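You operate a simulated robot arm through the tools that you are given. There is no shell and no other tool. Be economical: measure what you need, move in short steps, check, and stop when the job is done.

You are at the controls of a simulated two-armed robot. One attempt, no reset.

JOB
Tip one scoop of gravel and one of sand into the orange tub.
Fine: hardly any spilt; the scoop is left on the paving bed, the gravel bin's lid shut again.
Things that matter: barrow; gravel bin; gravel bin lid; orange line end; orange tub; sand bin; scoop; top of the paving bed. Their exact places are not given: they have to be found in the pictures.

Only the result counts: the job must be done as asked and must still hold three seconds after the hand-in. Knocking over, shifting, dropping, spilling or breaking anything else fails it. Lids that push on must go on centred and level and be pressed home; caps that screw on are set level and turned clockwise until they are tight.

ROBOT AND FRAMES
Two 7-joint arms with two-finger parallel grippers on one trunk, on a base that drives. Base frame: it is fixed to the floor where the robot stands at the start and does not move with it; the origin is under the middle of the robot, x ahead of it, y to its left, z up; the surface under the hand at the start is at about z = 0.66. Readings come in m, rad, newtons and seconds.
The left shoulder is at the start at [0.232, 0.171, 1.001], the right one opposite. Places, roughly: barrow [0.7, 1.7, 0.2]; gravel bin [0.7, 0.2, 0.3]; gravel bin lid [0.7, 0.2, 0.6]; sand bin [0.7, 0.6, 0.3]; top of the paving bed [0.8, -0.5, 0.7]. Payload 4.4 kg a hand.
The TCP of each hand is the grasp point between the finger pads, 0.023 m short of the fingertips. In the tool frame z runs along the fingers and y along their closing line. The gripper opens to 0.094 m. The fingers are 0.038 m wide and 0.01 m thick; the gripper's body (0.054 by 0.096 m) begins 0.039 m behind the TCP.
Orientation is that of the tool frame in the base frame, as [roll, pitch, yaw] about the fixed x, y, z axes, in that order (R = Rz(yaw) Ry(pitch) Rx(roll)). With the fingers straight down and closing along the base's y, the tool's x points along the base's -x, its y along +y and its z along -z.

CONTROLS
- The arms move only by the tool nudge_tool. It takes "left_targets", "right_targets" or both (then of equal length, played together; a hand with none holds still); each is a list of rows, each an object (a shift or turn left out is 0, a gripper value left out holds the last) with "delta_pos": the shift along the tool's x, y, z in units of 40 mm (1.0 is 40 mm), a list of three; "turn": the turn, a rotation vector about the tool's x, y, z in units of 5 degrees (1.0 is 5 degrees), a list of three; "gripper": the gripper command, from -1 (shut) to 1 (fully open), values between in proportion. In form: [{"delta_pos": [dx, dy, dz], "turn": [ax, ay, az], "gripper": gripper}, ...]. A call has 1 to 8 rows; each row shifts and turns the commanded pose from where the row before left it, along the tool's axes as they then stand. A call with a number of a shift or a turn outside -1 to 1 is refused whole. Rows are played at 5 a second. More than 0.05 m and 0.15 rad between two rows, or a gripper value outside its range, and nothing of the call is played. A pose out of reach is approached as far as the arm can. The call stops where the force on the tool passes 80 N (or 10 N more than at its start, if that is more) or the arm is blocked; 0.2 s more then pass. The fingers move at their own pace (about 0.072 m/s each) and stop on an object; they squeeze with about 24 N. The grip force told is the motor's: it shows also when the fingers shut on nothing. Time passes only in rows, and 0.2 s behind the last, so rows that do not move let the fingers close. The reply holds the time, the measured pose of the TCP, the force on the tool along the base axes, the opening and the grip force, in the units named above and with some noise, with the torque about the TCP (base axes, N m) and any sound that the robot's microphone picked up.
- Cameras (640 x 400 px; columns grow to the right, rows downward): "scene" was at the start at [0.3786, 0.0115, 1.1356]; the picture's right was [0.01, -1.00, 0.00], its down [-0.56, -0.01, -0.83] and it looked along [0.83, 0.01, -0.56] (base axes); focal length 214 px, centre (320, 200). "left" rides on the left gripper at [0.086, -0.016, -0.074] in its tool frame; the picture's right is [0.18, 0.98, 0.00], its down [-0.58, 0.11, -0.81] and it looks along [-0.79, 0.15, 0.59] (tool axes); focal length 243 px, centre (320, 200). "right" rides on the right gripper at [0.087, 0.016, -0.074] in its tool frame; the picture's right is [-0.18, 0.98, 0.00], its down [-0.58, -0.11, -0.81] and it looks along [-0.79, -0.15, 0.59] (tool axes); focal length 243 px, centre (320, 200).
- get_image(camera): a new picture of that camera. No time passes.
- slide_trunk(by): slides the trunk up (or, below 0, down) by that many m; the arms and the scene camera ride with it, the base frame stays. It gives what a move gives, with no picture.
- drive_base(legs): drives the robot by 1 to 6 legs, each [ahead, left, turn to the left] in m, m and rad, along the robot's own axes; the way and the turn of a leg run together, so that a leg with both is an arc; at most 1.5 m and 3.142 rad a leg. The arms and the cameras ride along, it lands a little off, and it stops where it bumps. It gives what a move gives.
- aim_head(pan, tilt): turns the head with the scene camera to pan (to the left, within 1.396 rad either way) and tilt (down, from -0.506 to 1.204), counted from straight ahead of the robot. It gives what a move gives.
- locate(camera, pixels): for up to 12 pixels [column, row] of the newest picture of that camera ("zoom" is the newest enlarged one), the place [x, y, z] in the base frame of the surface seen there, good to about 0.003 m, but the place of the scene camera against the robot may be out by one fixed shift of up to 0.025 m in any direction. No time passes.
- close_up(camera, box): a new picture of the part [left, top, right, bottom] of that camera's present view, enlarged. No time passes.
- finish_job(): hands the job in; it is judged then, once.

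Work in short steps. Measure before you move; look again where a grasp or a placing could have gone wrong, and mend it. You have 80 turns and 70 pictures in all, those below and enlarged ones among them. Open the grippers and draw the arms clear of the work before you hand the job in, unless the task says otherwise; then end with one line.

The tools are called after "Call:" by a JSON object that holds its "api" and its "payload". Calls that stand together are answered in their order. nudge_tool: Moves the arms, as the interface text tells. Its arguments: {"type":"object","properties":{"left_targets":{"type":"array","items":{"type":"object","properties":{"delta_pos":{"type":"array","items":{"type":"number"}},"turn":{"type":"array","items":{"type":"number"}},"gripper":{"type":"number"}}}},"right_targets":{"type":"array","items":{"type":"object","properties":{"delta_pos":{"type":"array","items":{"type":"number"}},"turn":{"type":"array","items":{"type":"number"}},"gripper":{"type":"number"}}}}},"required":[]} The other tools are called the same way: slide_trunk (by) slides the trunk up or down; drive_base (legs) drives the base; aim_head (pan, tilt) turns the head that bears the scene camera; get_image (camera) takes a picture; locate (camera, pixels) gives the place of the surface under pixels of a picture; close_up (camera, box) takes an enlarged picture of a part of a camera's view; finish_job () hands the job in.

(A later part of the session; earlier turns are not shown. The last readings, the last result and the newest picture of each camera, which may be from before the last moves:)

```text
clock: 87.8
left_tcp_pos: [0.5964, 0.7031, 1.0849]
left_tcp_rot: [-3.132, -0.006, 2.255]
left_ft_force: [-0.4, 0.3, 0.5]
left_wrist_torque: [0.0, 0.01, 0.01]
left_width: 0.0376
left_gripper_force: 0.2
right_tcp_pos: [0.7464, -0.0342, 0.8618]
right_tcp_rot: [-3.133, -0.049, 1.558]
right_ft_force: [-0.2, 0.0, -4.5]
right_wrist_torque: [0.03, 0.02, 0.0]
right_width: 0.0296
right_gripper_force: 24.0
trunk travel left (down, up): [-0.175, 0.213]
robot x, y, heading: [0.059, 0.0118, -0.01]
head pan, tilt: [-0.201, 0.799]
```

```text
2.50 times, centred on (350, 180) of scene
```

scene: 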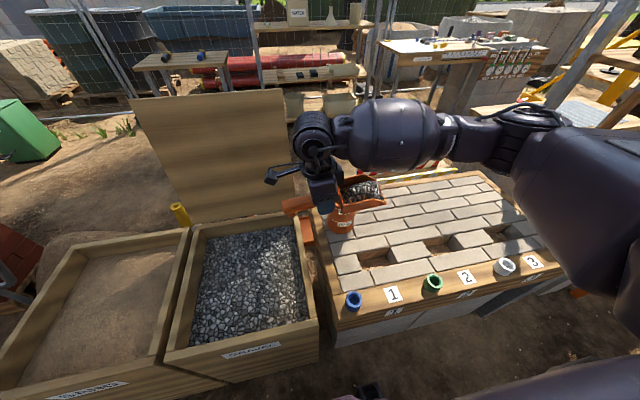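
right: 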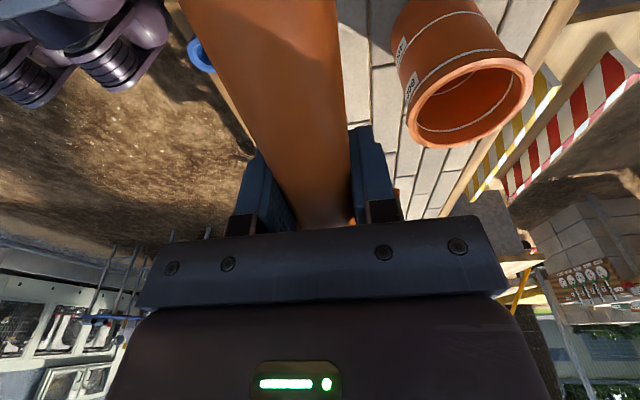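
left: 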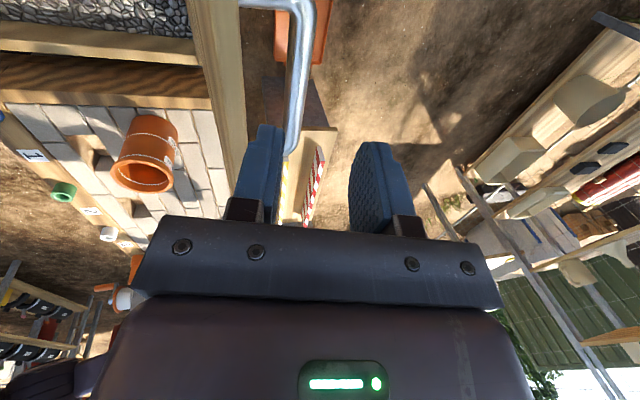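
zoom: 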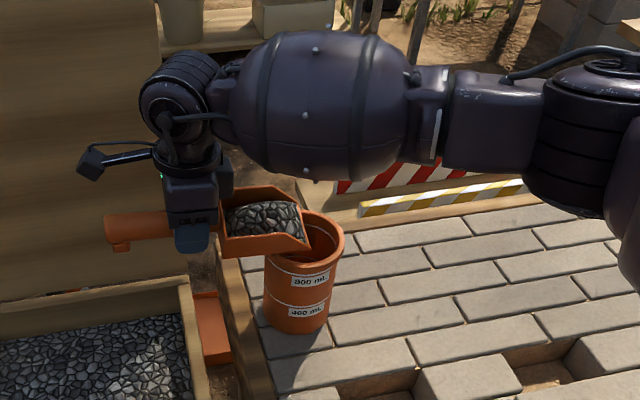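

The nose overhangs the tub as planned; a quick check of the nose and rim coordinates from this close-up.

Call:
{"api": "locate", "payload": {"camera": "zoom", "pixels": [[306, 240], [286, 187], [225, 250], [343, 235], [310, 212], [270, 262], [262, 190]]}}

```text
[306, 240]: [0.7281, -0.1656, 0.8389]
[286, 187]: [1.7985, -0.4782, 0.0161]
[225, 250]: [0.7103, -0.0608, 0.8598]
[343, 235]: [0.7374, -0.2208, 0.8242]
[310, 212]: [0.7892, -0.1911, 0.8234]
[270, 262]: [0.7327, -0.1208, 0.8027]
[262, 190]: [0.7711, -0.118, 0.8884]
```

Consistent (nose at about y -0.16, 14 mm above the rim). I tip about the nose to 53°, then on to 83°.

Call:
{"api": "nudge_tool", "payload": {"right_targets": [{"delta_pos": [-0.065, 0, -0.27], "turn": [0, 1, 0]}, {"delta_pos": [-0.065, 0, -0.27], "turn": [0, 1, 0]}, {"delta_pos": [-0.065, 0, -0.27], "turn": [0, 1, 0]}, {"delta_pos": [-0.065, 0, -0.27], "turn": [0, 1, 0]}, {"delta_pos": [-0.065, 0, -0.27], "turn": [0, 1, 0]}, {"delta_pos": [-0.065, 0, -0.27], "turn": [0, 1, 0]}, {"delta_pos": [-0.065, 0, -0.27], "turn": [0, 1, 0]}, {"delta_pos": [-0.065, 0, -0.27], "turn": [0, 1, 0]}]}}

Call:
{"api": "nudge_tool", "payload": {"right_targets": [{"delta_pos": [-0.065, 0, -0.27], "turn": [0, 1, 0]}, {"delta_pos": [-0.065, 0, -0.27], "turn": [0, 1, 0]}, {"delta_pos": [-0.065, 0, -0.27], "turn": [0, 1, 0]}, {"delta_pos": [-0.065, 0, -0.27], "turn": [0, 1, 0]}, {"delta_pos": [-0.065, 0, -0.27], "turn": [0, 1, 0]}, {"delta_pos": [-0.065, 0, -0.27], "turn": [0, 1, 0]}, {}, {}]}}

Call:
{"api": "close_up", "payload": {"camera": "scene", "box": [270, 100, 430, 260]}}

```text
clock: 89.6
left_tcp_pos: [0.597, 0.7036, 1.083]
left_tcp_rot: [-3.132, -0.006, 2.256]
left_ft_force: [0.0, 0.1, 0.0]
left_wrist_torque: [0.0, -0.02, -0.02]
left_width: 0.0378
left_gripper_force: 0.1
right_tcp_pos: [0.7458, -0.0843, 0.9323]
right_tcp_rot: [-3.131, -0.747, 1.552]
right_ft_force: [0.3, 0.7, -4.6]
right_wrist_torque: [0.0, 0.03, -0.04]
right_width: 0.0296
right_gripper_force: 23.8
trunk travel left (down, up): [-0.175, 0.213]
robot x, y, heading: [0.0543, 0.0183, -0.01]
head pan, tilt: [-0.201, 0.799]
```

```text
clock: 91.4
left_tcp_pos: [0.5962, 0.7029, 1.0857]
left_tcp_rot: [-3.133, -0.007, 2.254]
left_ft_force: [0.2, -0.4, 0.3]
left_wrist_torque: [0.01, 0.01, 0.0]
left_width: 0.0376
left_gripper_force: 0.0
right_tcp_pos: [0.7464, -0.1448, 0.9575]
right_tcp_rot: [-3.114, -1.27, 1.534]
right_ft_force: [-0.2, -0.1, -1.7]
right_wrist_torque: [0.02, 0.02, 0.01]
right_width: 0.03
right_gripper_force: 24.0
trunk travel left (down, up): [-0.175, 0.213]
robot x, y, heading: [0.0563, 0.0182, -0.01]
head pan, tilt: [-0.201, 0.799]
```

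```text
2.50 times, centred on (350, 180) of scene
```

zoom: 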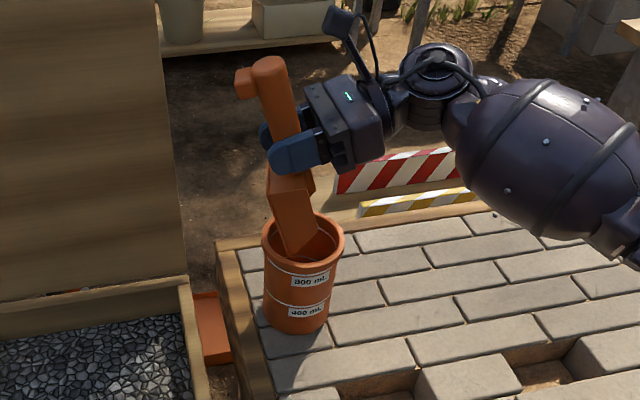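

The gravel is in the tub and nothing was spilt (force back to empty). I back the scoop out, untilt to about 30°, pull it toward the robot, then drive left to the sand bin.

Call:
{"api": "nudge_tool", "payload": {"right_targets": [{"delta_pos": [0.95, 0, -0.29]}, {"delta_pos": [0.065, 0, 0.27], "turn": [0, -1, 0]}, {"delta_pos": [0.065, -0.35, 0.27], "turn": [0, -1, 0]}, {"delta_pos": [0.065, -0.45, 0.27], "turn": [0, -1, 0]}, {"delta_pos": [0.065, -0.5, 0.27], "turn": [0, -1, 0]}, {"delta_pos": [0.065, -0.5, 0.27], "turn": [0, -1, 0]}, {"delta_pos": [0.065, -0.5, 0.27], "turn": [0, -1, 0]}, {"delta_pos": [0.065, -0.5, 0.27], "turn": [0, -1, 0]}]}}

Call:
{"api": "nudge_tool", "payload": {"right_targets": [{"turn": [0, -1, 0]}, {"turn": [0, -0.8, 0]}]}}

Call:
{"api": "drive_base", "payload": {"legs": [[0, 0.66, 0]]}}

Call:
{"api": "get_image", "payload": {"camera": "scene"}}

```text
clock: 93.2
left_tcp_pos: [0.5964, 0.7045, 1.0847]
left_tcp_rot: [-3.132, -0.005, 2.255]
left_ft_force: [0.7, 0.3, 0.2]
left_wrist_torque: [0.02, 0.0, -0.03]
left_width: 0.0375
left_gripper_force: 0.0
right_tcp_pos: [0.6354, -0.0723, 0.9731]
right_tcp_rot: [-3.132, -0.656, 1.554]
right_ft_force: [-0.1, 0.8, -1.9]
right_wrist_torque: [0.03, -0.04, -0.03]
right_width: 0.0297
right_gripper_force: 24.1
trunk travel left (down, up): [-0.175, 0.213]
robot x, y, heading: [0.0564, 0.0112, -0.009]
head pan, tilt: [-0.201, 0.799]
```

```text
clock: 93.8
left_tcp_pos: [0.5956, 0.703, 1.0839]
left_tcp_rot: [-3.133, -0.007, 2.255]
left_ft_force: [0.3, 0.0, -0.5]
left_wrist_torque: [0.01, -0.01, -0.03]
left_width: 0.0375
left_gripper_force: 0.0
right_tcp_pos: [0.6343, -0.0707, 0.9741]
right_tcp_rot: [-3.133, -0.501, 1.556]
right_ft_force: [-0.1, 0.3, -1.0]
right_wrist_torque: [0.03, 0.0, -0.02]
right_width: 0.0296
right_gripper_force: 23.9
trunk travel left (down, up): [-0.175, 0.213]
robot x, y, heading: [0.0572, 0.0173, -0.014]
head pan, tilt: [-0.201, 0.799]
```

```text
clock: 100.0
left_tcp_pos: [0.6061, 1.3634, 1.0855]
left_tcp_rot: [-3.133, -0.008, 2.255]
left_ft_force: [0.4, 0.3, 0.0]
left_wrist_torque: [0.0, -0.01, 0.05]
left_width: 0.0377
left_gripper_force: 0.1
right_tcp_pos: [0.6434, 0.5864, 0.972]
right_tcp_rot: [-3.132, -0.502, 1.552]
right_ft_force: [-0.1, -0.5, -1.5]
right_wrist_torque: [0.0, -0.01, 0.0]
right_width: 0.0296
right_gripper_force: 23.8
trunk travel left (down, up): [-0.175, 0.213]
robot x, y, heading: [0.0643, 0.6739, -0.01]
head pan, tilt: [-0.201, 0.799]
```

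```text
22 pictures are left
```

scene: 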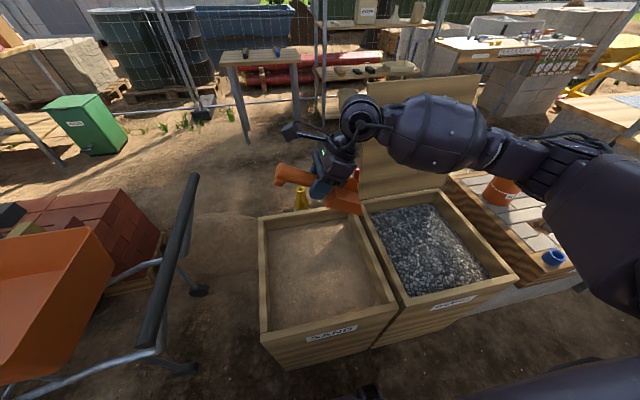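

In position. I locate the sand bin's walls and sand level.

Call:
{"api": "locate", "payload": {"camera": "scene", "pixels": [[262, 230], [263, 300], [268, 260], [375, 260], [382, 275], [320, 250], [285, 270], [360, 280], [310, 290]]}}

```text
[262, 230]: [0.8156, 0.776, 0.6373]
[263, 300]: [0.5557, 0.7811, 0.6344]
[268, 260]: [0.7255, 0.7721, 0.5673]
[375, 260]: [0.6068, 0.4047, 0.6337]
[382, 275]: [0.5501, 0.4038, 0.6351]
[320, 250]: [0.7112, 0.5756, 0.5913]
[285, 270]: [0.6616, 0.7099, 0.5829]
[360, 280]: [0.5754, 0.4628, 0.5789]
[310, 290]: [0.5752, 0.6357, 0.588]
```

Sand interior is y 0.42–0.765, surface z≈0.573. I lower the scoop to (0.64, 0.676) and plunge the nose about 4 cm.

Call:
{"api": "nudge_tool", "payload": {"right_targets": [{"delta_pos": [-0.2, 0, 0.95]}, {"delta_pos": [-0.2, 0, 0.95]}, {"delta_pos": [-0.2, 0, 0.95]}, {"delta_pos": [-0.2, 0, 0.95]}, {"delta_pos": [-0.2, 0, 0.95]}, {"delta_pos": [-0.2, 0, 0.95]}, {"delta_pos": [-0.2, 0, 0.95]}, {"delta_pos": [-0.2, 0, 0.95]}]}}

Call:
{"api": "nudge_tool", "payload": {"right_targets": [{"delta_pos": [-0.35, 0, 0.636]}, {"delta_pos": [-0.35, 0, 0.636]}]}}

```text
clock: 101.8
left_tcp_pos: [0.6065, 1.3614, 1.0848]
left_tcp_rot: [-3.132, -0.007, 2.255]
left_ft_force: [0.8, -0.6, -0.3]
left_wrist_torque: [0.01, 0.03, 0.03]
left_width: 0.0376
left_gripper_force: 0.0
right_tcp_pos: [0.6426, 0.6759, 0.6746]
right_tcp_rot: [-3.133, -0.502, 1.551]
right_ft_force: [-0.2, 0.1, -0.8]
right_wrist_torque: [-0.04, 0.01, 0.02]
right_width: 0.0298
right_gripper_force: 24.2
trunk travel left (down, up): [-0.175, 0.213]
robot x, y, heading: [0.0635, 0.6779, -0.012]
head pan, tilt: [-0.201, 0.799]
```

```text
clock: 102.4
left_tcp_pos: [0.6053, 1.3634, 1.0846]
left_tcp_rot: [-3.13, -0.008, 2.252]
left_ft_force: [0.2, 0.2, 0.2]
left_wrist_torque: [0.01, 0.02, -0.01]
left_width: 0.0374
left_gripper_force: 0.1
right_tcp_pos: [0.6407, 0.6771, 0.6179]
right_tcp_rot: [-3.132, -0.5, 1.553]
right_ft_force: [-0.4, 0.9, -1.4]
right_wrist_torque: [0.0, 0.03, -0.02]
right_width: 0.0297
right_gripper_force: 23.5
trunk travel left (down, up): [-0.175, 0.213]
robot x, y, heading: [0.0646, 0.6736, -0.014]
head pan, tilt: [-0.201, 0.799]
```

Nose in the sand, no resistance; I sweep, level and lift as before.

Call:
{"api": "nudge_tool", "payload": {"right_targets": [{"delta_pos": [-0.64, 0, -0.14], "turn": [0, -1, 0]}, {"delta_pos": [-0.67, 0, -0.05], "turn": [0, -1, 0]}, {"delta_pos": [-0.68, 0, 0.03], "turn": [0, -1, 0]}, {"delta_pos": [-0.415, 0, 0.09], "turn": [0, -1, 0]}, {"delta_pos": [0, 0, 0], "turn": [0, -1, 0]}, {"delta_pos": [0, 0, 0], "turn": [0, -1, 0]}, {"delta_pos": [0, 0, -0.3], "turn": [0, -0.8, 0]}, {"delta_pos": [0, 0, -0.4], "turn": [0, -0.4, 0]}]}}

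Call:
{"api": "nudge_tool", "payload": {"right_targets": [{"delta_pos": [0, 0, -0.5]}, {"delta_pos": [0, 0, -0.7]}, {"delta_pos": [0, 0, -0.8]}, {"delta_pos": [-0.1, 0, -0.9]}, {"delta_pos": [-0.1, 0, -1]}, {"delta_pos": [-0.1, 0, -1]}, {"delta_pos": [-0.1, 0, -1]}, {"delta_pos": [-0.1, 0, -1]}]}}

Call:
{"api": "close_up", "payload": {"camera": "scene", "box": [240, 60, 480, 330]}}

```text
clock: 104.2
left_tcp_pos: [0.6052, 1.3619, 1.0856]
left_tcp_rot: [-3.135, -0.008, 2.253]
left_ft_force: [1.2, 0.1, -0.4]
left_wrist_torque: [0.01, 0.03, 0.0]
left_width: 0.0375
left_gripper_force: 0.1
right_tcp_pos: [0.64, 0.5865, 0.6121]
right_tcp_rot: [-3.135, 0.13, 1.558]
right_ft_force: [-1.0, -0.6, -4.6]
right_wrist_torque: [0.1, -0.01, -0.03]
right_width: 0.0298
right_gripper_force: 24.1
trunk travel left (down, up): [-0.175, 0.213]
robot x, y, heading: [0.0634, 0.6735, -0.01]
head pan, tilt: [-0.201, 0.799]
```

```text
clock: 106.0
left_tcp_pos: [0.605, 1.3622, 1.0853]
left_tcp_rot: [-3.134, -0.006, 2.254]
left_ft_force: [0.1, -0.2, 0.6]
left_wrist_torque: [-0.01, -0.01, -0.02]
left_width: 0.0377
left_gripper_force: 0.1
right_tcp_pos: [0.6408, 0.603, 0.8903]
right_tcp_rot: [-3.134, 0.127, 1.559]
right_ft_force: [0.1, 0.0, -3.5]
right_wrist_torque: [0.03, -0.02, 0.01]
right_width: 0.0296
right_gripper_force: 24.2
trunk travel left (down, up): [-0.175, 0.213]
robot x, y, heading: [0.0663, 0.677, -0.013]
head pan, tilt: [-0.201, 0.799]
```

```text
1.48 times, centred on (360, 195) of scene
```

zoom: 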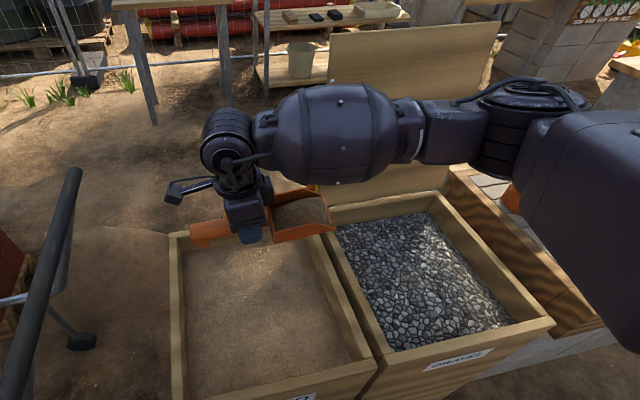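

The scoop is full of sand. I raise it a bit more and drive back right to the tub, in two legs.

Call:
{"api": "nudge_tool", "payload": {"right_targets": [{"delta_pos": [-0.1, 0, -0.6]}, {"delta_pos": [-0.1, 0, -0.5]}]}}

Call:
{"api": "drive_base", "payload": {"legs": [[0, -0.33, 0], [0, -0.33, 0]]}}

Call:
{"api": "get_image", "payload": {"camera": "right"}}

```text
clock: 106.6
left_tcp_pos: [0.6056, 1.3624, 1.0854]
left_tcp_rot: [-3.134, -0.009, 2.255]
left_ft_force: [-0.2, -0.6, -1.0]
left_wrist_torque: [0.01, 0.02, -0.01]
left_width: 0.0374
left_gripper_force: 0.0
right_tcp_pos: [0.6414, 0.5992, 0.9346]
right_tcp_rot: [-3.133, 0.126, 1.559]
right_ft_force: [0.4, 0.4, -4.4]
right_wrist_torque: [0.06, 0.03, -0.02]
right_width: 0.0297
right_gripper_force: 24.0
trunk travel left (down, up): [-0.175, 0.213]
robot x, y, heading: [0.067, 0.6754, -0.011]
head pan, tilt: [-0.201, 0.799]
```

```text
clock: 113.2
left_tcp_pos: [0.5965, 0.7014, 1.0848]
left_tcp_rot: [-3.132, -0.007, 2.254]
left_ft_force: [0.9, 1.8, -0.5]
left_wrist_torque: [-0.01, 0.02, -0.01]
left_width: 0.0377
left_gripper_force: 0.0
right_tcp_pos: [0.6345, -0.0613, 0.9343]
right_tcp_rot: [-3.134, 0.126, 1.561]
right_ft_force: [0.0, 0.0, -5.0]
right_wrist_torque: [0.03, 0.01, -0.01]
right_width: 0.0299
right_gripper_force: 23.9
trunk travel left (down, up): [-0.175, 0.213]
robot x, y, heading: [0.0563, 0.0135, -0.01]
head pan, tilt: [-0.201, 0.799]
```

```text
20 pictures are left
```

right: 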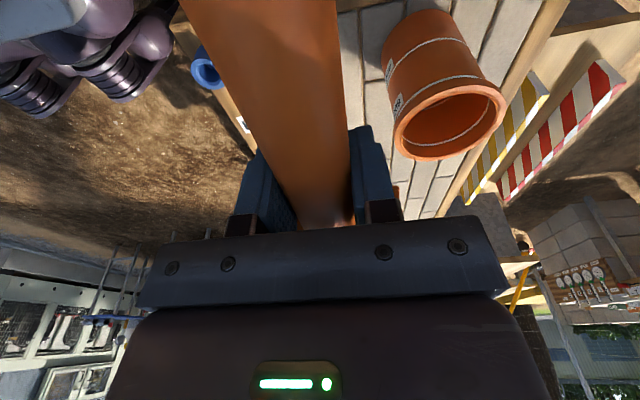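

The tub has not moved. I go to the same pre-dump pose.

Call:
{"api": "nudge_tool", "payload": {"right_targets": [{"delta_pos": [0.21, 0.7, 0.31]}, {"delta_pos": [0.21, 0.7, 0.31]}, {"delta_pos": [0.21, 0.7, 0.31]}, {"delta_pos": [0.21, 0.7, 0.31]}, {"delta_pos": [0, 0, 0.25], "turn": [0, 1, 0]}, {"delta_pos": [0, 0, 0.25], "turn": [0, 1, 0]}, {}]}}

Call:
{"api": "close_up", "payload": {"camera": "scene", "box": [270, 100, 430, 260]}}

```text
clock: 114.8
left_tcp_pos: [0.596, 0.7018, 1.0848]
left_tcp_rot: [-3.133, -0.007, 2.255]
left_ft_force: [-0.4, 0.0, 0.0]
left_wrist_torque: [0.02, -0.01, -0.01]
left_width: 0.0377
left_gripper_force: 0.0
right_tcp_pos: [0.7452, -0.037, 0.8576]
right_tcp_rot: [-3.133, -0.05, 1.559]
right_ft_force: [0.0, -0.1, -5.0]
right_wrist_torque: [0.04, 0.02, -0.01]
right_width: 0.0298
right_gripper_force: 24.4
trunk travel left (down, up): [-0.175, 0.213]
robot x, y, heading: [0.057, 0.0144, -0.011]
head pan, tilt: [-0.201, 0.799]
```

```text
2.50 times, centred on (350, 180) of scene
```

zoom: 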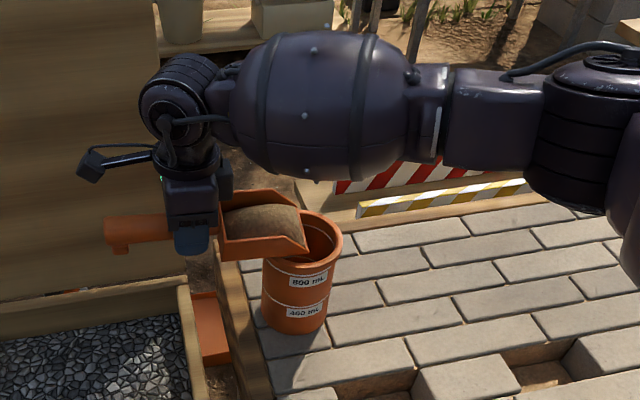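

Same alignment as before (4 mm lower and still clear). I tip about the nose, adding a slight lift.

Call:
{"api": "nudge_tool", "payload": {"right_targets": [{"delta_pos": [-0.04, 0, -0.32], "turn": [0, 1, 0]}, {"delta_pos": [-0.04, 0, -0.3], "turn": [0, 1, 0]}, {"delta_pos": [-0.065, 0, -0.27], "turn": [0, 1, 0]}, {"delta_pos": [-0.065, 0, -0.27], "turn": [0, 1, 0]}, {"delta_pos": [-0.065, 0, -0.27], "turn": [0, 1, 0]}, {"delta_pos": [-0.065, 0, -0.27], "turn": [0, 1, 0]}, {"delta_pos": [-0.065, 0, -0.27], "turn": [0, 1, 0]}, {"delta_pos": [-0.065, 0, -0.27], "turn": [0, 1, 0]}]}}

Call:
{"api": "nudge_tool", "payload": {"right_targets": [{"delta_pos": [-0.065, 0, -0.27], "turn": [0, 1, 0]}, {"delta_pos": [-0.065, 0, -0.27], "turn": [0, 1, 0]}, {"delta_pos": [-0.065, 0, -0.27], "turn": [0, 1, 0]}, {"delta_pos": [-0.065, 0, -0.27], "turn": [0, 1, 0]}, {"delta_pos": [-0.065, 0, -0.27], "turn": [0, 1, 0]}, {"delta_pos": [-0.065, 0, -0.27], "turn": [0, 1, 0]}, {}, {}]}}

Call:
{"api": "nudge_tool", "payload": {"right_targets": [{}, {}, {"delta_pos": [0.95, 0, -0.29]}, {"delta_pos": [0.065, 0, 0.27], "turn": [0, -1, 0]}, {"delta_pos": [0.065, -0.45, 0.27], "turn": [0, -1, 0]}, {"delta_pos": [0.065, -0.45, 0.27], "turn": [0, -1, 0]}, {"delta_pos": [0.065, -0.45, 0.27], "turn": [0, -1, 0]}, {"delta_pos": [0.065, -0.45, 0.27], "turn": [0, -1, 0]}]}}

Call:
{"api": "close_up", "payload": {"camera": "scene", "box": [250, 80, 450, 280]}}

```text
clock: 116.6
left_tcp_pos: [0.5969, 0.7009, 1.0858]
left_tcp_rot: [-3.132, -0.006, 2.255]
left_ft_force: [0.2, 0.1, -0.1]
left_wrist_torque: [0.01, -0.02, 0.02]
left_width: 0.0376
left_gripper_force: 0.1
right_tcp_pos: [0.746, -0.0845, 0.9335]
right_tcp_rot: [-3.131, -0.746, 1.551]
right_ft_force: [-0.1, 0.0, -4.4]
right_wrist_torque: [0.02, 0.0, -0.01]
right_width: 0.0297
right_gripper_force: 23.7
trunk travel left (down, up): [-0.175, 0.213]
robot x, y, heading: [0.0588, 0.0142, -0.008]
head pan, tilt: [-0.201, 0.799]
```

```text
clock: 118.4
left_tcp_pos: [0.5974, 0.7011, 1.0842]
left_tcp_rot: [-3.134, -0.005, 2.254]
left_ft_force: [-0.4, -0.6, 0.3]
left_wrist_torque: [0.0, 0.01, 0.01]
left_width: 0.0376
left_gripper_force: 0.1
right_tcp_pos: [0.7453, -0.1454, 0.9603]
right_tcp_rot: [-3.113, -1.27, 1.532]
right_ft_force: [-0.5, -0.1, -1.7]
right_wrist_torque: [-0.02, -0.01, -0.03]
right_width: 0.0295
right_gripper_force: 24.2
trunk travel left (down, up): [-0.175, 0.213]
robot x, y, heading: [0.0578, 0.0107, -0.012]
head pan, tilt: [-0.201, 0.799]
```

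```text
clock: 120.2
left_tcp_pos: [0.5974, 0.7013, 1.085]
left_tcp_rot: [-3.133, -0.004, 2.255]
left_ft_force: [0.6, 0.2, 0.1]
left_wrist_torque: [0.01, -0.01, -0.01]
left_width: 0.0377
left_gripper_force: 0.0
right_tcp_pos: [0.6738, -0.0907, 0.9863]
right_tcp_rot: [-3.128, -0.832, 1.55]
right_ft_force: [0.0, -0.5, -1.1]
right_wrist_torque: [0.03, -0.06, 0.01]
right_width: 0.0297
right_gripper_force: 24.2
trunk travel left (down, up): [-0.175, 0.213]
robot x, y, heading: [0.0531, 0.0137, -0.015]
head pan, tilt: [-0.201, 0.799]
```

```text
2.00 times, centred on (350, 180) of scene
```

zoom: 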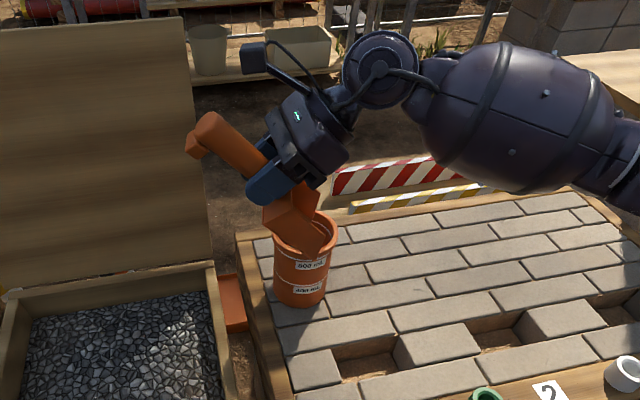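

Both loads are in the tub with no spill. I level the scoop and carry it over the bed, to the right of the tub.

Call:
{"api": "nudge_tool", "payload": {"right_targets": [{"turn": [0, -1, 0]}, {"turn": [0, -1, 0]}, {"turn": [0, -1, 0]}, {"turn": [0, -1, 0]}, {"turn": [0, -1, 0]}, {"turn": [0, -1, 0]}, {"turn": [0, -1, 0]}, {"turn": [0, -1, 0]}]}}

Call:
{"api": "nudge_tool", "payload": {"right_targets": [{"turn": [0, -1, 0]}, {"turn": [0, -0.53, 0]}, {"delta_pos": [-1, 0.2, 0]}, {"delta_pos": [-1, 0.3, 0]}, {"delta_pos": [-1, 0.3, 0]}, {"delta_pos": [-1, 0.3, 0]}, {"delta_pos": [-1, 0.3, 0]}, {"delta_pos": [-1, 0.3, 0]}]}}

Call:
{"api": "nudge_tool", "payload": {"right_targets": [{"delta_pos": [-1, 0, 0.5]}, {"delta_pos": [-1, 0, 0.7]}, {"delta_pos": [-0.8, 0, 0.7]}, {"delta_pos": [0, 0, 0.9]}, {"delta_pos": [0, 0, 0.9]}, {"delta_pos": [0, 0, 0.9]}, {"delta_pos": [0, 0, 0.9]}]}}

Call:
{"api": "get_image", "payload": {"camera": "scene"}}

```text
clock: 122.0
left_tcp_pos: [0.5972, 0.7011, 1.0841]
left_tcp_rot: [-3.132, -0.004, 2.256]
left_ft_force: [-0.6, -0.1, 0.0]
left_wrist_torque: [-0.03, -0.01, -0.01]
left_width: 0.0371
left_gripper_force: 0.1
right_tcp_pos: [0.6728, -0.091, 0.9868]
right_tcp_rot: [-3.134, -0.133, 1.56]
right_ft_force: [-0.2, 0.8, -1.3]
right_wrist_torque: [0.02, -0.01, 0.0]
right_width: 0.0298
right_gripper_force: 24.1
trunk travel left (down, up): [-0.175, 0.213]
robot x, y, heading: [0.0548, 0.0123, -0.012]
head pan, tilt: [-0.201, 0.799]
```

```text
clock: 123.8
left_tcp_pos: [0.5964, 0.7013, 1.0843]
left_tcp_rot: [-3.132, -0.007, 2.256]
left_ft_force: [-0.4, -0.9, -0.6]
left_wrist_torque: [0.0, 0.0, -0.01]
left_width: 0.0375
left_gripper_force: 0.1
right_tcp_pos: [0.7399, -0.3321, 0.9862]
right_tcp_rot: [-3.136, -0.001, 1.561]
right_ft_force: [-0.8, 0.0, -1.1]
right_wrist_torque: [0.0, -0.03, 0.02]
right_width: 0.03
right_gripper_force: 23.9
trunk travel left (down, up): [-0.175, 0.213]
robot x, y, heading: [0.0567, 0.0103, -0.008]
head pan, tilt: [-0.201, 0.799]
```

```text
clock: 125.4
left_tcp_pos: [0.5972, 0.7015, 1.0847]
left_tcp_rot: [-3.13, -0.009, 2.254]
left_ft_force: [0.0, 0.6, 0.4]
left_wrist_torque: [-0.04, 0.01, 0.03]
left_width: 0.0374
left_gripper_force: 0.0
right_tcp_pos: [0.7359, -0.4439, 0.7635]
right_tcp_rot: [-3.134, -0.003, 1.558]
right_ft_force: [-0.1, 0.0, -1.9]
right_wrist_torque: [-0.01, 0.01, 0.0]
right_width: 0.0297
right_gripper_force: 24.1
trunk travel left (down, up): [-0.175, 0.213]
robot x, y, heading: [0.059, 0.0112, -0.01]
head pan, tilt: [-0.201, 0.799]
```

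```text
17 pictures are left
```

scene: 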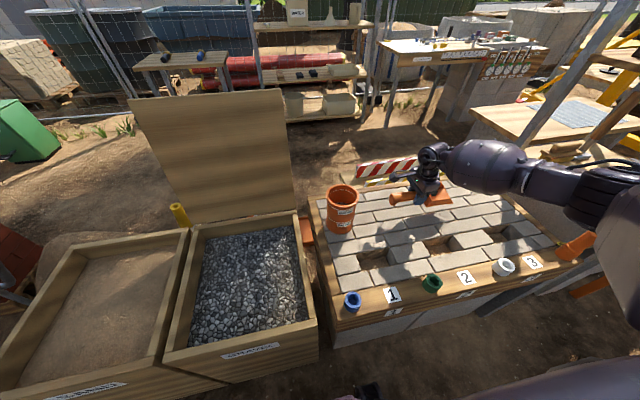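

Over the flat bricks. I lower to about z 0.690, just above contact.

Call:
{"api": "nudge_tool", "payload": {"right_targets": [{"delta_pos": [0, 0.5, 0.8]}, {"delta_pos": [0, 0, 0.8]}, {"delta_pos": [0, 0, 0.2]}, {}]}}

Call:
{"api": "close_up", "payload": {"camera": "scene", "box": [370, 130, 490, 230]}}

```text
clock: 126.4
left_tcp_pos: [0.5958, 0.7015, 1.0859]
left_tcp_rot: [-3.133, -0.006, 2.256]
left_ft_force: [-0.5, 0.6, 0.3]
left_wrist_torque: [0.02, 0.02, -0.01]
left_width: 0.0376
left_gripper_force: 0.1
right_tcp_pos: [0.7552, -0.4442, 0.695]
right_tcp_rot: [-3.137, -0.003, 1.558]
right_ft_force: [4.8, -0.3, 10.3]
right_wrist_torque: [-0.42, 0.16, 0.18]
right_width: 0.0299
right_gripper_force: 23.8
trunk travel left (down, up): [-0.175, 0.213]
robot x, y, heading: [0.0568, 0.0133, -0.013]
head pan, tilt: [-0.201, 0.799]
```

```text
4.00 times, centred on (430, 180) of scene
```

zoom: 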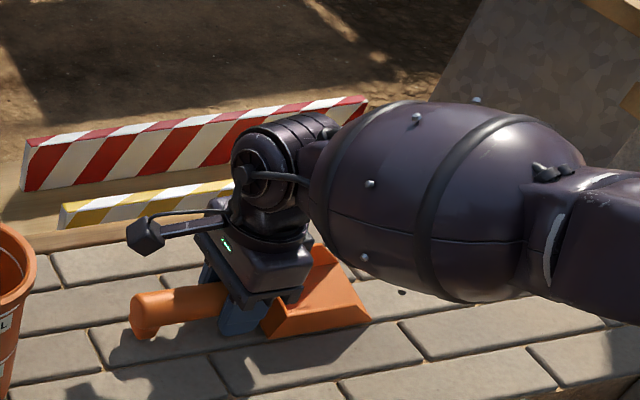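

The scoop rests on the bed with 10 N. I release and withdraw straight up, then inward.

Call:
{"api": "nudge_tool", "payload": {"right_targets": [{"delta_pos": [0, 0, -0.03]}, {"gripper": -0.2}, {"gripper": 0.4}, {"gripper": 1}, {"gripper": 1}, {"delta_pos": [0, 0, -0.5]}, {"delta_pos": [0, 0, -0.8]}, {"delta_pos": [0, 0, -1]}]}}

Call:
{"api": "nudge_tool", "payload": {"right_targets": [{"delta_pos": [0, -0.3, -1]}, {"delta_pos": [0, -0.5, -1]}, {"delta_pos": [0, -0.7, -1]}, {"delta_pos": [0, -0.7, -0.6]}, {"delta_pos": [0, -0.7, -0.3]}]}}

Call:
{"api": "get_image", "payload": {"camera": "scene"}}

```text
clock: 128.2
left_tcp_pos: [0.5961, 0.7013, 1.0855]
left_tcp_rot: [-3.133, -0.005, 2.255]
left_ft_force: [0.0, -0.3, 0.3]
left_wrist_torque: [-0.01, -0.02, 0.01]
left_width: 0.0374
left_gripper_force: 0.0
right_tcp_pos: [0.7564, -0.4436, 0.7868]
right_tcp_rot: [-3.133, -0.001, 1.559]
right_ft_force: [-0.2, 0.0, 0.1]
right_wrist_torque: [-0.04, 0.0, 0.0]
right_width: 0.0939
right_gripper_force: 0.0
trunk travel left (down, up): [-0.175, 0.213]
robot x, y, heading: [0.0574, 0.0118, -0.012]
head pan, tilt: [-0.201, 0.799]
```

```text
clock: 129.4
left_tcp_pos: [0.5948, 0.7016, 1.086]
left_tcp_rot: [-3.134, -0.006, 2.254]
left_ft_force: [-0.1, -0.4, 0.2]
left_wrist_torque: [0.0, -0.01, 0.0]
left_width: 0.0373
left_gripper_force: 0.1
right_tcp_pos: [0.6397, -0.4429, 0.945]
right_tcp_rot: [-3.133, -0.003, 1.556]
right_ft_force: [0.0, 0.3, 0.6]
right_wrist_torque: [-0.01, 0.01, -0.01]
right_width: 0.0942
right_gripper_force: 0.1
trunk travel left (down, up): [-0.175, 0.213]
robot x, y, heading: [0.0531, 0.0097, -0.011]
head pan, tilt: [-0.201, 0.799]
```

```text
15 pictures are left
```

scene: 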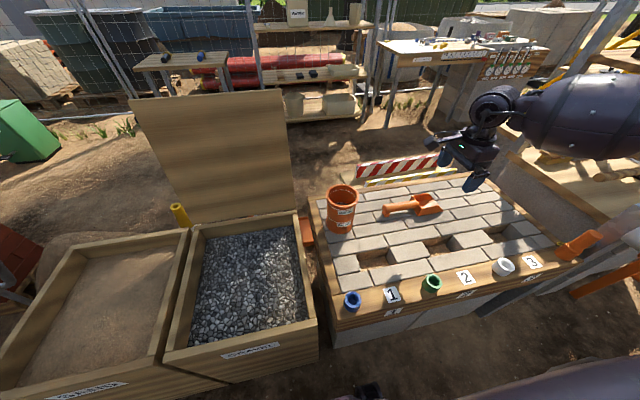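

Scoop is on the bed and the tub stands filled. To shut the lid, I reverse the opening: I set the trunk and base as then (trunk +0.05, base x≈0.14) and turn the left hand back to closing along x, staying high.

Call:
{"api": "nudge_tool", "payload": {"left_targets": [{"delta_pos": [0, 0, -0.4], "turn": [0, 0, 1]}, {"delta_pos": [0, 0, -0.4], "turn": [0, 0, 1]}, {"delta_pos": [0, 0, -0.4], "turn": [0, 0, 1]}, {"delta_pos": [0, 0, -0.4], "turn": [0, 0, 1]}, {"delta_pos": [0, 0, -0.2], "turn": [0, 0, 1]}, {"delta_pos": [0, 0, 0], "turn": [0, 0, 1]}, {"delta_pos": [0, 0, 0], "turn": [0, 0, 1]}, {"delta_pos": [0, 0, 0], "turn": [0, 0, 0.85]}]}}

Call:
{"api": "slide_trunk", "payload": {"by": 0.05}}

Call:
{"api": "drive_base", "payload": {"legs": [[0.085, -0.01, 0.011]]}}

Call:
{"api": "nudge_tool", "payload": {"left_targets": [{"delta_pos": [-1, 0, 0]}, {"delta_pos": [-1, 0, 0]}, {"delta_pos": [-1, 0, 0]}, {"delta_pos": [-1, 0, 0]}, {"delta_pos": [-1, 0, 0]}, {"delta_pos": [-1, 0, 0]}, {"delta_pos": [-1, 0, 0]}]}}

Call:
{"api": "get_image", "payload": {"camera": "left"}}

```text
clock: 131.2
left_tcp_pos: [0.5966, 0.7029, 1.1568]
left_tcp_rot: [-3.131, 0.001, 1.57]
left_ft_force: [-0.2, 0.7, 0.2]
left_wrist_torque: [-0.01, -0.02, 0.01]
left_width: 0.0375
left_gripper_force: 0.0
right_tcp_pos: [0.6411, -0.4421, 0.9448]
right_tcp_rot: [-3.132, -0.002, 1.559]
right_ft_force: [0.6, 0.2, 0.4]
right_wrist_torque: [-0.02, -0.02, -0.02]
right_width: 0.0941
right_gripper_force: 0.0
trunk travel left (down, up): [-0.175, 0.213]
robot x, y, heading: [0.0598, 0.0126, -0.01]
head pan, tilt: [-0.201, 0.799]
```

```text
clock: 132.1
left_tcp_pos: [0.5991, 0.7019, 1.2052]
left_tcp_rot: [-3.128, 0.002, 1.572]
left_ft_force: [0.0, 0.5, -0.8]
left_wrist_torque: [0.0, -0.01, 0.02]
left_width: 0.0375
left_gripper_force: 0.0
right_tcp_pos: [0.6427, -0.4428, 0.991]
right_tcp_rot: [-3.13, -0.002, 1.558]
right_ft_force: [-0.5, -0.3, 0.1]
right_wrist_torque: [0.0, 0.03, 0.03]
right_width: 0.0939
right_gripper_force: 0.1
trunk travel left (down, up): [-0.225, 0.163]
robot x, y, heading: [0.0564, 0.0166, -0.009]
head pan, tilt: [-0.201, 0.799]
```

```text
clock: 133.4
left_tcp_pos: [0.6747, 0.6953, 1.2068]
left_tcp_rot: [-3.129, 0.002, 1.579]
left_ft_force: [0.2, 0.0, 0.1]
left_wrist_torque: [-0.01, -0.01, -0.01]
left_width: 0.0377
left_gripper_force: 0.0
right_tcp_pos: [0.728, -0.447, 0.995]
right_tcp_rot: [-3.135, -0.003, 1.567]
right_ft_force: [-1.0, 0.0, 0.0]
right_wrist_torque: [0.02, -0.03, 0.01]
right_width: 0.0938
right_gripper_force: 0.1
trunk travel left (down, up): [-0.225, 0.163]
robot x, y, heading: [0.1422, 0.0008, -0.003]
head pan, tilt: [-0.201, 0.799]
stopped in leg 1: the robot was blocked; the commanded pose is now the measured one
```

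```text
clock: 135.0
left_tcp_pos: [0.6775, 0.4164, 1.2069]
left_tcp_rot: [-3.13, 0.002, 1.581]
left_ft_force: [0.6, -1.0, -0.5]
left_wrist_torque: [0.0, 0.0, 0.02]
left_width: 0.0375
left_gripper_force: 0.0
right_tcp_pos: [0.73, -0.4478, 0.9924]
right_tcp_rot: [-3.132, -0.001, 1.566]
right_ft_force: [0.1, 0.0, 1.1]
right_wrist_torque: [0.05, 0.02, 0.0]
right_width: 0.0942
right_gripper_force: 0.0
trunk travel left (down, up): [-0.225, 0.163]
robot x, y, heading: [0.1424, 0.0037, 0.001]
head pan, tilt: [-0.201, 0.799]
```

```text
14 pictures are left
```

left: 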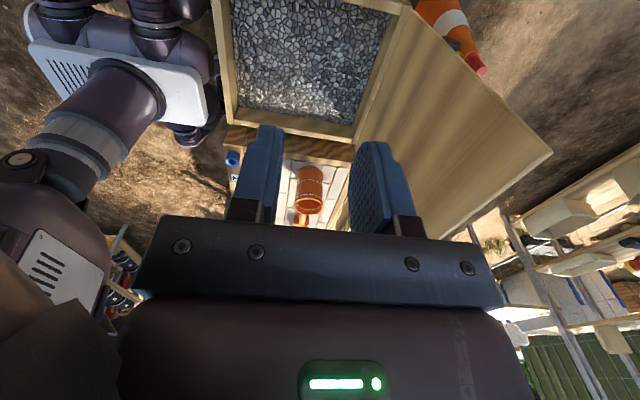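

The drive stopped just as it arrived, at a touch. I back off 1 cm and locate the lid's top edge at (552,152) and (480,80).

Call:
{"api": "locate", "payload": {"camera": "left", "pixels": [[550, 152], [500, 100], [470, 72], [440, 200], [403, 10], [385, 100], [230, 110]]}}

Call:
{"api": "drive_base", "payload": {"legs": [[-0.01, 0, 0]]}}

Call:
{"api": "nudge_tool", "payload": {"left_targets": [{"delta_pos": [-0.8, 0.9, 0]}, {"delta_pos": [-0.8, 0.9, 0]}, {"delta_pos": [-0.8, 0.9, 0]}, {"delta_pos": [-0.8, 0.9, 0]}, {"delta_pos": [-0.8, 0.9, 0]}, {"delta_pos": [-0.8, 0.9, 0]}, {"delta_pos": [-0.8, 0.5, 0], "turn": [-0.6, 0, 0]}, {"delta_pos": [-0.5, 0, 0], "turn": [-0.6, 0, 0]}]}}

Call:
{"api": "get_image", "payload": {"camera": "left"}}

```text
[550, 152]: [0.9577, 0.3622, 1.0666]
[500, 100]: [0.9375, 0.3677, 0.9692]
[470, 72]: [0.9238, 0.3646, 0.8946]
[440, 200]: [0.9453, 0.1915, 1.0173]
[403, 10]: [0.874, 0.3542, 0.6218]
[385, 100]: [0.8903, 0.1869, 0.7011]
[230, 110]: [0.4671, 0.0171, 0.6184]
```

```text
clock: 135.7
left_tcp_pos: [0.6661, 0.4163, 1.2072]
left_tcp_rot: [-3.129, 0.0, 1.577]
left_ft_force: [0.0, -0.1, 0.3]
left_wrist_torque: [0.01, 0.02, -0.02]
left_width: 0.0376
left_gripper_force: 0.0
right_tcp_pos: [0.7189, -0.4475, 0.994]
right_tcp_rot: [-3.135, -0.002, 1.567]
right_ft_force: [-0.1, 0.2, 0.5]
right_wrist_torque: [0.05, -0.02, -0.06]
right_width: 0.0938
right_gripper_force: 0.0
trunk travel left (down, up): [-0.225, 0.163]
robot x, y, heading: [0.1273, 0.003, 0.002]
head pan, tilt: [-0.201, 0.799]
```

```text
clock: 137.5
left_tcp_pos: [0.9058, 0.1731, 1.2036]
left_tcp_rot: [3.049, 0.001, 1.576]
left_ft_force: [0.2, 0.7, 0.0]
left_wrist_torque: [-0.02, 0.05, 0.01]
left_width: 0.0378
left_gripper_force: 0.1
right_tcp_pos: [0.7192, -0.447, 0.9938]
right_tcp_rot: [-3.135, -0.002, 1.566]
right_ft_force: [-1.0, 0.2, -1.2]
right_wrist_torque: [0.02, 0.02, 0.03]
right_width: 0.0941
right_gripper_force: 0.0
trunk travel left (down, up): [-0.225, 0.163]
robot x, y, heading: [0.134, 0.0054, -0.003]
head pan, tilt: [-0.201, 0.799]
```

```text
13 pictures are left
```

left: 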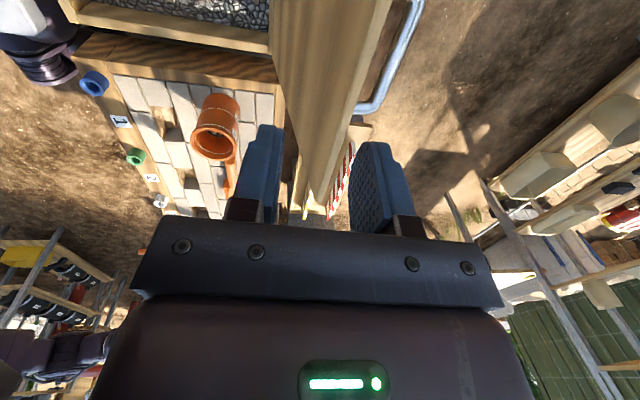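

Lid leans 10.6° past vertical, top edge at z 1.067. I locate the bar at (410,20)–(370,105).

Call:
{"api": "locate", "payload": {"camera": "left", "pixels": [[416, 10], [405, 40], [392, 75], [380, 98], [368, 107], [335, 60], [352, 80], [300, 60]]}}

```text
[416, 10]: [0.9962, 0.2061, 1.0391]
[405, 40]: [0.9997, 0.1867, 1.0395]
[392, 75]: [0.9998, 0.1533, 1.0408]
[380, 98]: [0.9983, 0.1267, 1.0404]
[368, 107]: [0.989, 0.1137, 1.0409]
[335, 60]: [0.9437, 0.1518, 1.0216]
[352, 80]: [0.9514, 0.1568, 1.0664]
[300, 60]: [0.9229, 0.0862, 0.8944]
```

The bar's centre is about (1.004, 0.165, 1.037). I edge the base 6 mm forward, narrow the gripper to 34 mm, tilt to about 9°, and hover just above the bar to check alignment.

Call:
{"api": "drive_base", "payload": {"legs": [[0.006, 0, 0]]}}

Call:
{"api": "nudge_tool", "payload": {"left_targets": [{"turn": [-0.75, 0, 0], "gripper": -0.28}, {"delta_pos": [0, 0.62, 0.76], "gripper": -0.28}, {"delta_pos": [0, 0.62, 0.76]}, {"delta_pos": [0, 0.62, 0.76]}]}}

Call:
{"api": "get_image", "payload": {"camera": "left"}}

```text
clock: 138.2
left_tcp_pos: [0.9111, 0.1743, 1.2039]
left_tcp_rot: [3.049, 0.002, 1.577]
left_ft_force: [-0.3, 0.6, -0.6]
left_wrist_torque: [0.0, 0.04, -0.01]
left_width: 0.0376
left_gripper_force: 0.1
right_tcp_pos: [0.7253, -0.4475, 0.9932]
right_tcp_rot: [-3.134, -0.002, 1.568]
right_ft_force: [-0.7, -0.4, 0.1]
right_wrist_torque: [-0.03, 0.01, -0.01]
right_width: 0.0942
right_gripper_force: 0.1
trunk travel left (down, up): [-0.225, 0.163]
robot x, y, heading: [0.1387, 0.0031, -0.002]
head pan, tilt: [-0.201, 0.799]
```

```text
clock: 139.2
left_tcp_pos: [0.995, 0.1727, 1.1264]
left_tcp_rot: [2.985, 0.0, 1.574]
left_ft_force: [0.3, -0.2, 0.2]
left_wrist_torque: [0.0, 0.01, -0.03]
left_width: 0.0338
left_gripper_force: 0.1
left hand out of reach, approached as far as the arm can: row 4
right_tcp_pos: [0.7242, -0.4492, 0.9929]
right_tcp_rot: [-3.131, -0.002, 1.57]
right_ft_force: [-0.1, 0.1, 0.1]
right_wrist_torque: [0.01, -0.07, 0.02]
right_width: 0.094
right_gripper_force: 0.0
trunk travel left (down, up): [-0.225, 0.163]
robot x, y, heading: [0.1367, 0.0044, -0.007]
head pan, tilt: [-0.201, 0.799]
```

```text
12 pictures are left
```

left: 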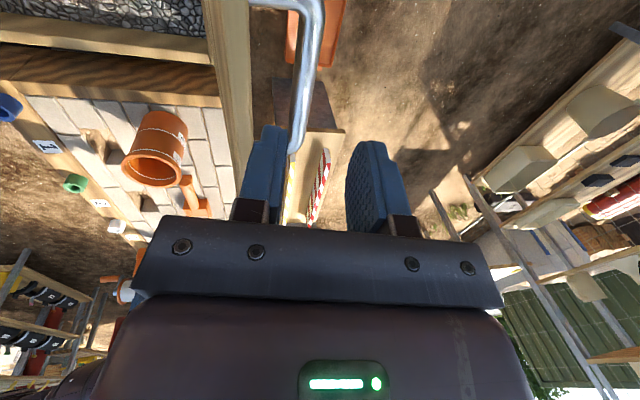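

Hovering above. I locate the bar directly for the final alignment.

Call:
{"api": "locate", "payload": {"camera": "left", "pixels": [[302, 90], [296, 115], [308, 60], [316, 40], [292, 135], [240, 100]]}}

```text
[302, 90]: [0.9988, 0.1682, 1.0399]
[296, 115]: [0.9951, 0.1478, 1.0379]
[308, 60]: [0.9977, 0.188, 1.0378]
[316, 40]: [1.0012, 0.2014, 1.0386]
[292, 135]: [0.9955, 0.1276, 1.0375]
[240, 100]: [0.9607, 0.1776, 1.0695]
```

Bar centre ≈ (0.998, 1.032). I descend with the inner finger close to the bar, to stay clear of the lid edge, then close.

Call:
{"api": "nudge_tool", "payload": {"left_targets": [{"delta_pos": [0, -0.05, 0.7]}, {"delta_pos": [0, -0.05, 0.7]}, {"delta_pos": [0, -0.05, 0.65]}, {"gripper": -1}, {"gripper": -1}, {"gripper": -1}]}}

Call:
{"api": "get_image", "payload": {"camera": "left"}}

```text
clock: 140.6
left_tcp_pos: [0.9953, 0.178, 1.0413]
left_tcp_rot: [2.987, 0.002, 1.576]
left_ft_force: [-2.4, 0.3, -6.9]
left_wrist_torque: [0.86, -0.04, -1.79]
left_width: 0.0159
left_gripper_force: 44.8
left hand out of reach, approached as far as the arm can: row 3
right_tcp_pos: [0.7254, -0.4479, 0.9922]
right_tcp_rot: [-3.132, -0.001, 1.566]
right_ft_force: [0.3, 0.3, 0.1]
right_wrist_torque: [0.0, 0.02, -0.01]
right_width: 0.094
right_gripper_force: 0.1
trunk travel left (down, up): [-0.225, 0.163]
robot x, y, heading: [0.1353, 0.0029, -0.008]
head pan, tilt: [-0.201, 0.799]
```

```text
11 pictures are left
```

left: 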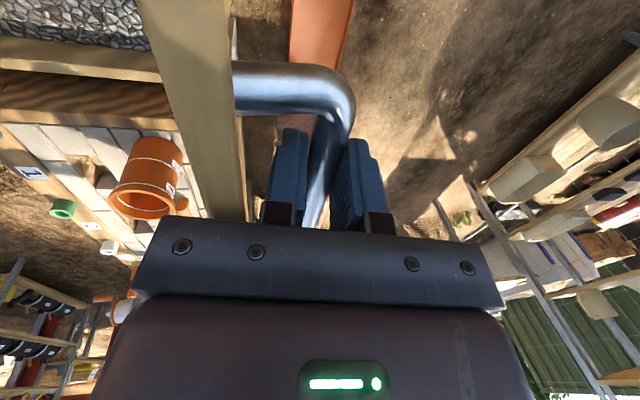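

The bar is gripped. I drive back 0.135 m so the lid comes past vertical, as in the opening but reversed.

Call:
{"api": "drive_base", "payload": {"legs": [[-0.135, 0, 0]]}}

Call:
{"api": "nudge_tool", "payload": {"left_targets": [{"delta_pos": [0, -0.3, 0.0]}, {"delta_pos": [0, -0.3, 0.0]}]}}

Call:
{"api": "get_image", "payload": {"camera": "scene"}}

```text
clock: 141.9
left_tcp_pos: [0.8588, 0.1779, 1.0509]
left_tcp_rot: [2.974, 0.002, 1.578]
left_ft_force: [-4.2, 2.6, 39.1]
left_wrist_torque: [0.01, 0.01, -1.67]
left_width: 0.0162
left_gripper_force: 44.5
right_tcp_pos: [0.5897, -0.4461, 0.9956]
right_tcp_rot: [-3.137, -0.003, 1.569]
right_ft_force: [0.7, 0.4, -1.1]
right_wrist_torque: [-0.01, 0.01, -0.02]
right_width: 0.0941
right_gripper_force: 0.1
trunk travel left (down, up): [-0.225, 0.163]
robot x, y, heading: [0.0044, 0.0037, -0.004]
head pan, tilt: [-0.201, 0.799]
```

```text
clock: 142.5
left_tcp_pos: [0.8621, 0.1777, 1.0509]
left_tcp_rot: [2.973, 0.001, 1.578]
left_ft_force: [3.1, 3.3, 24.9]
left_wrist_torque: [0.47, -0.21, -1.8]
left_width: 0.0164
left_gripper_force: 45.4
left hand out of reach, approached as far as the arm can: row 1, 2
right_tcp_pos: [0.5899, -0.4469, 0.9943]
right_tcp_rot: [-3.135, -0.001, 1.568]
right_ft_force: [-0.7, -0.2, 0.0]
right_wrist_torque: [-0.01, 0.05, 0.0]
right_width: 0.0938
right_gripper_force: 0.0
trunk travel left (down, up): [-0.225, 0.163]
robot x, y, heading: [0.0061, 0.0005, -0.001]
head pan, tilt: [-0.201, 0.799]
```

```text
10 pictures are left
```

scene: 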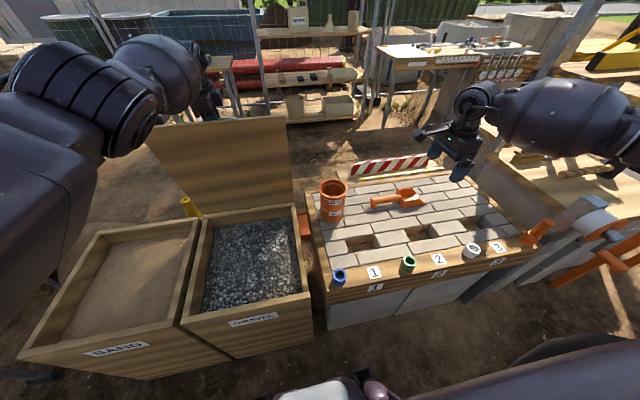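

Lid is near 78° and steering toward closing. I back up 7 cm more along the flat part of the arc, then try arm moves down and inward along the arc.

Call:
{"api": "drive_base", "payload": {"legs": [[-0.07, 0, 0]]}}

Call:
{"api": "nudge_tool", "payload": {"left_targets": [{"delta_pos": [0, 0, 0.25]}, {"delta_pos": [0, -0.5, 0.15]}, {"delta_pos": [0, -0.5, 0.15]}, {"delta_pos": [0, -0.5, 0.2]}]}}

```text
clock: 143.6
left_tcp_pos: [0.7938, 0.1771, 1.0414]
left_tcp_rot: [2.99, 0.005, 1.578]
left_ft_force: [-3.4, -2.1, -17.3]
left_wrist_torque: [0.2, 0.14, -1.67]
left_width: 0.0164
left_gripper_force: 45.1
right_tcp_pos: [0.5239, -0.4464, 0.9905]
right_tcp_rot: [-3.131, -0.001, 1.57]
right_ft_force: [0.6, -0.7, -0.3]
right_wrist_torque: [0.0, 0.0, 0.02]
right_width: 0.094
right_gripper_force: 0.0
trunk travel left (down, up): [-0.225, 0.163]
robot x, y, heading: [-0.0628, 0.0029, -0.003]
head pan, tilt: [-0.201, 0.799]
```

```text
clock: 144.6
left_tcp_pos: [0.7343, 0.178, 1.0132]
left_tcp_rot: [2.976, 0.006, 1.579]
left_ft_force: [-24.2, 12.3, 41.2]
left_wrist_torque: [-0.29, 0.09, -1.89]
left_width: 0.0158
left_gripper_force: 44.3
right_tcp_pos: [0.519, -0.4446, 0.9974]
right_tcp_rot: [-3.139, -0.002, 1.569]
right_ft_force: [0.7, -0.4, -0.2]
right_wrist_torque: [-0.01, -0.01, -0.01]
right_width: 0.0943
right_gripper_force: 0.1
trunk travel left (down, up): [-0.225, 0.163]
robot x, y, heading: [-0.0651, 0.004, 0.003]
head pan, tilt: [-0.201, 0.799]
```

Arm moves inward freely now. I follow the closing arc down to about 30°.

Call:
{"api": "nudge_tool", "payload": {"left_targets": [{"delta_pos": [0, -1, -0.17]}, {"delta_pos": [0, -0.836, 0.35]}, {"delta_pos": [0, -0.8, 0.42]}, {"delta_pos": [0, -0.76, 0.49]}, {"delta_pos": [0, -0.716, 0.55]}, {"delta_pos": [0, -0.665, 0.615]}]}}

```text
clock: 145.9
left_tcp_pos: [0.5627, 0.177, 0.8857]
left_tcp_rot: [2.987, 0.006, 1.58]
left_ft_force: [2.3, 9.8, -4.1]
left_wrist_torque: [0.75, -0.03, -1.73]
left_width: 0.0164
left_gripper_force: 45.0
right_tcp_pos: [0.5238, -0.4452, 0.994]
right_tcp_rot: [-3.135, -0.001, 1.57]
right_ft_force: [-0.1, 0.7, -0.8]
right_wrist_torque: [-0.02, 0.0, 0.04]
right_width: 0.094
right_gripper_force: 0.1
trunk travel left (down, up): [-0.225, 0.163]
robot x, y, heading: [-0.0669, 0.0032, -0.002]
head pan, tilt: [-0.201, 0.799]
```

On the arc with hardly any force. I lower the rest of the way to shut.

Call:
{"api": "nudge_tool", "payload": {"left_targets": [{"delta_pos": [0, -0.61, 0.67]}, {"delta_pos": [0, -0.55, 0.72]}, {"delta_pos": [0, -0.48, 0.765]}, {"delta_pos": [0, -0.417, 0.8]}, {"delta_pos": [0, -0.345, 0.84]}, {"delta_pos": [0, -0.27, 0.865]}, {"delta_pos": [0, -0.03, 0.15]}]}}

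Call:
{"api": "get_image", "payload": {"camera": "scene"}}

```text
clock: 147.6
left_tcp_pos: [0.4809, 0.1775, 0.6772]
left_tcp_rot: [2.991, 0.001, 1.581]
left_ft_force: [-39.7, 25.0, 3.8]
left_wrist_torque: [0.51, -0.09, -1.73]
left_width: 0.0156
left_gripper_force: 44.8
right_tcp_pos: [0.5201, -0.4453, 0.9946]
right_tcp_rot: [-3.137, -0.001, 1.569]
right_ft_force: [0.0, 0.5, 0.0]
right_wrist_torque: [0.02, 0.0, 0.0]
right_width: 0.0942
right_gripper_force: 0.0
trunk travel left (down, up): [-0.225, 0.163]
robot x, y, heading: [-0.0653, 0.0033, 0.001]
head pan, tilt: [-0.201, 0.799]
```

```text
9 pictures are left
```

scene: 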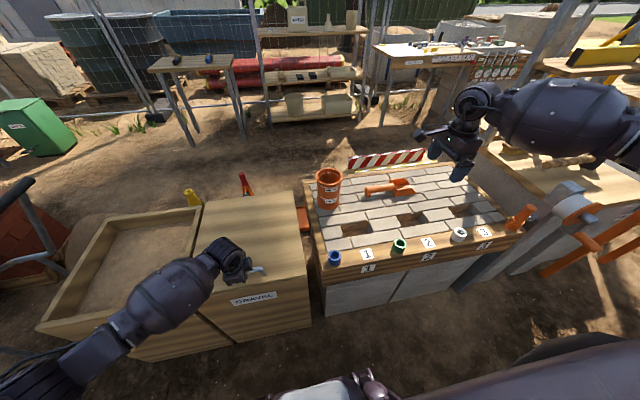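

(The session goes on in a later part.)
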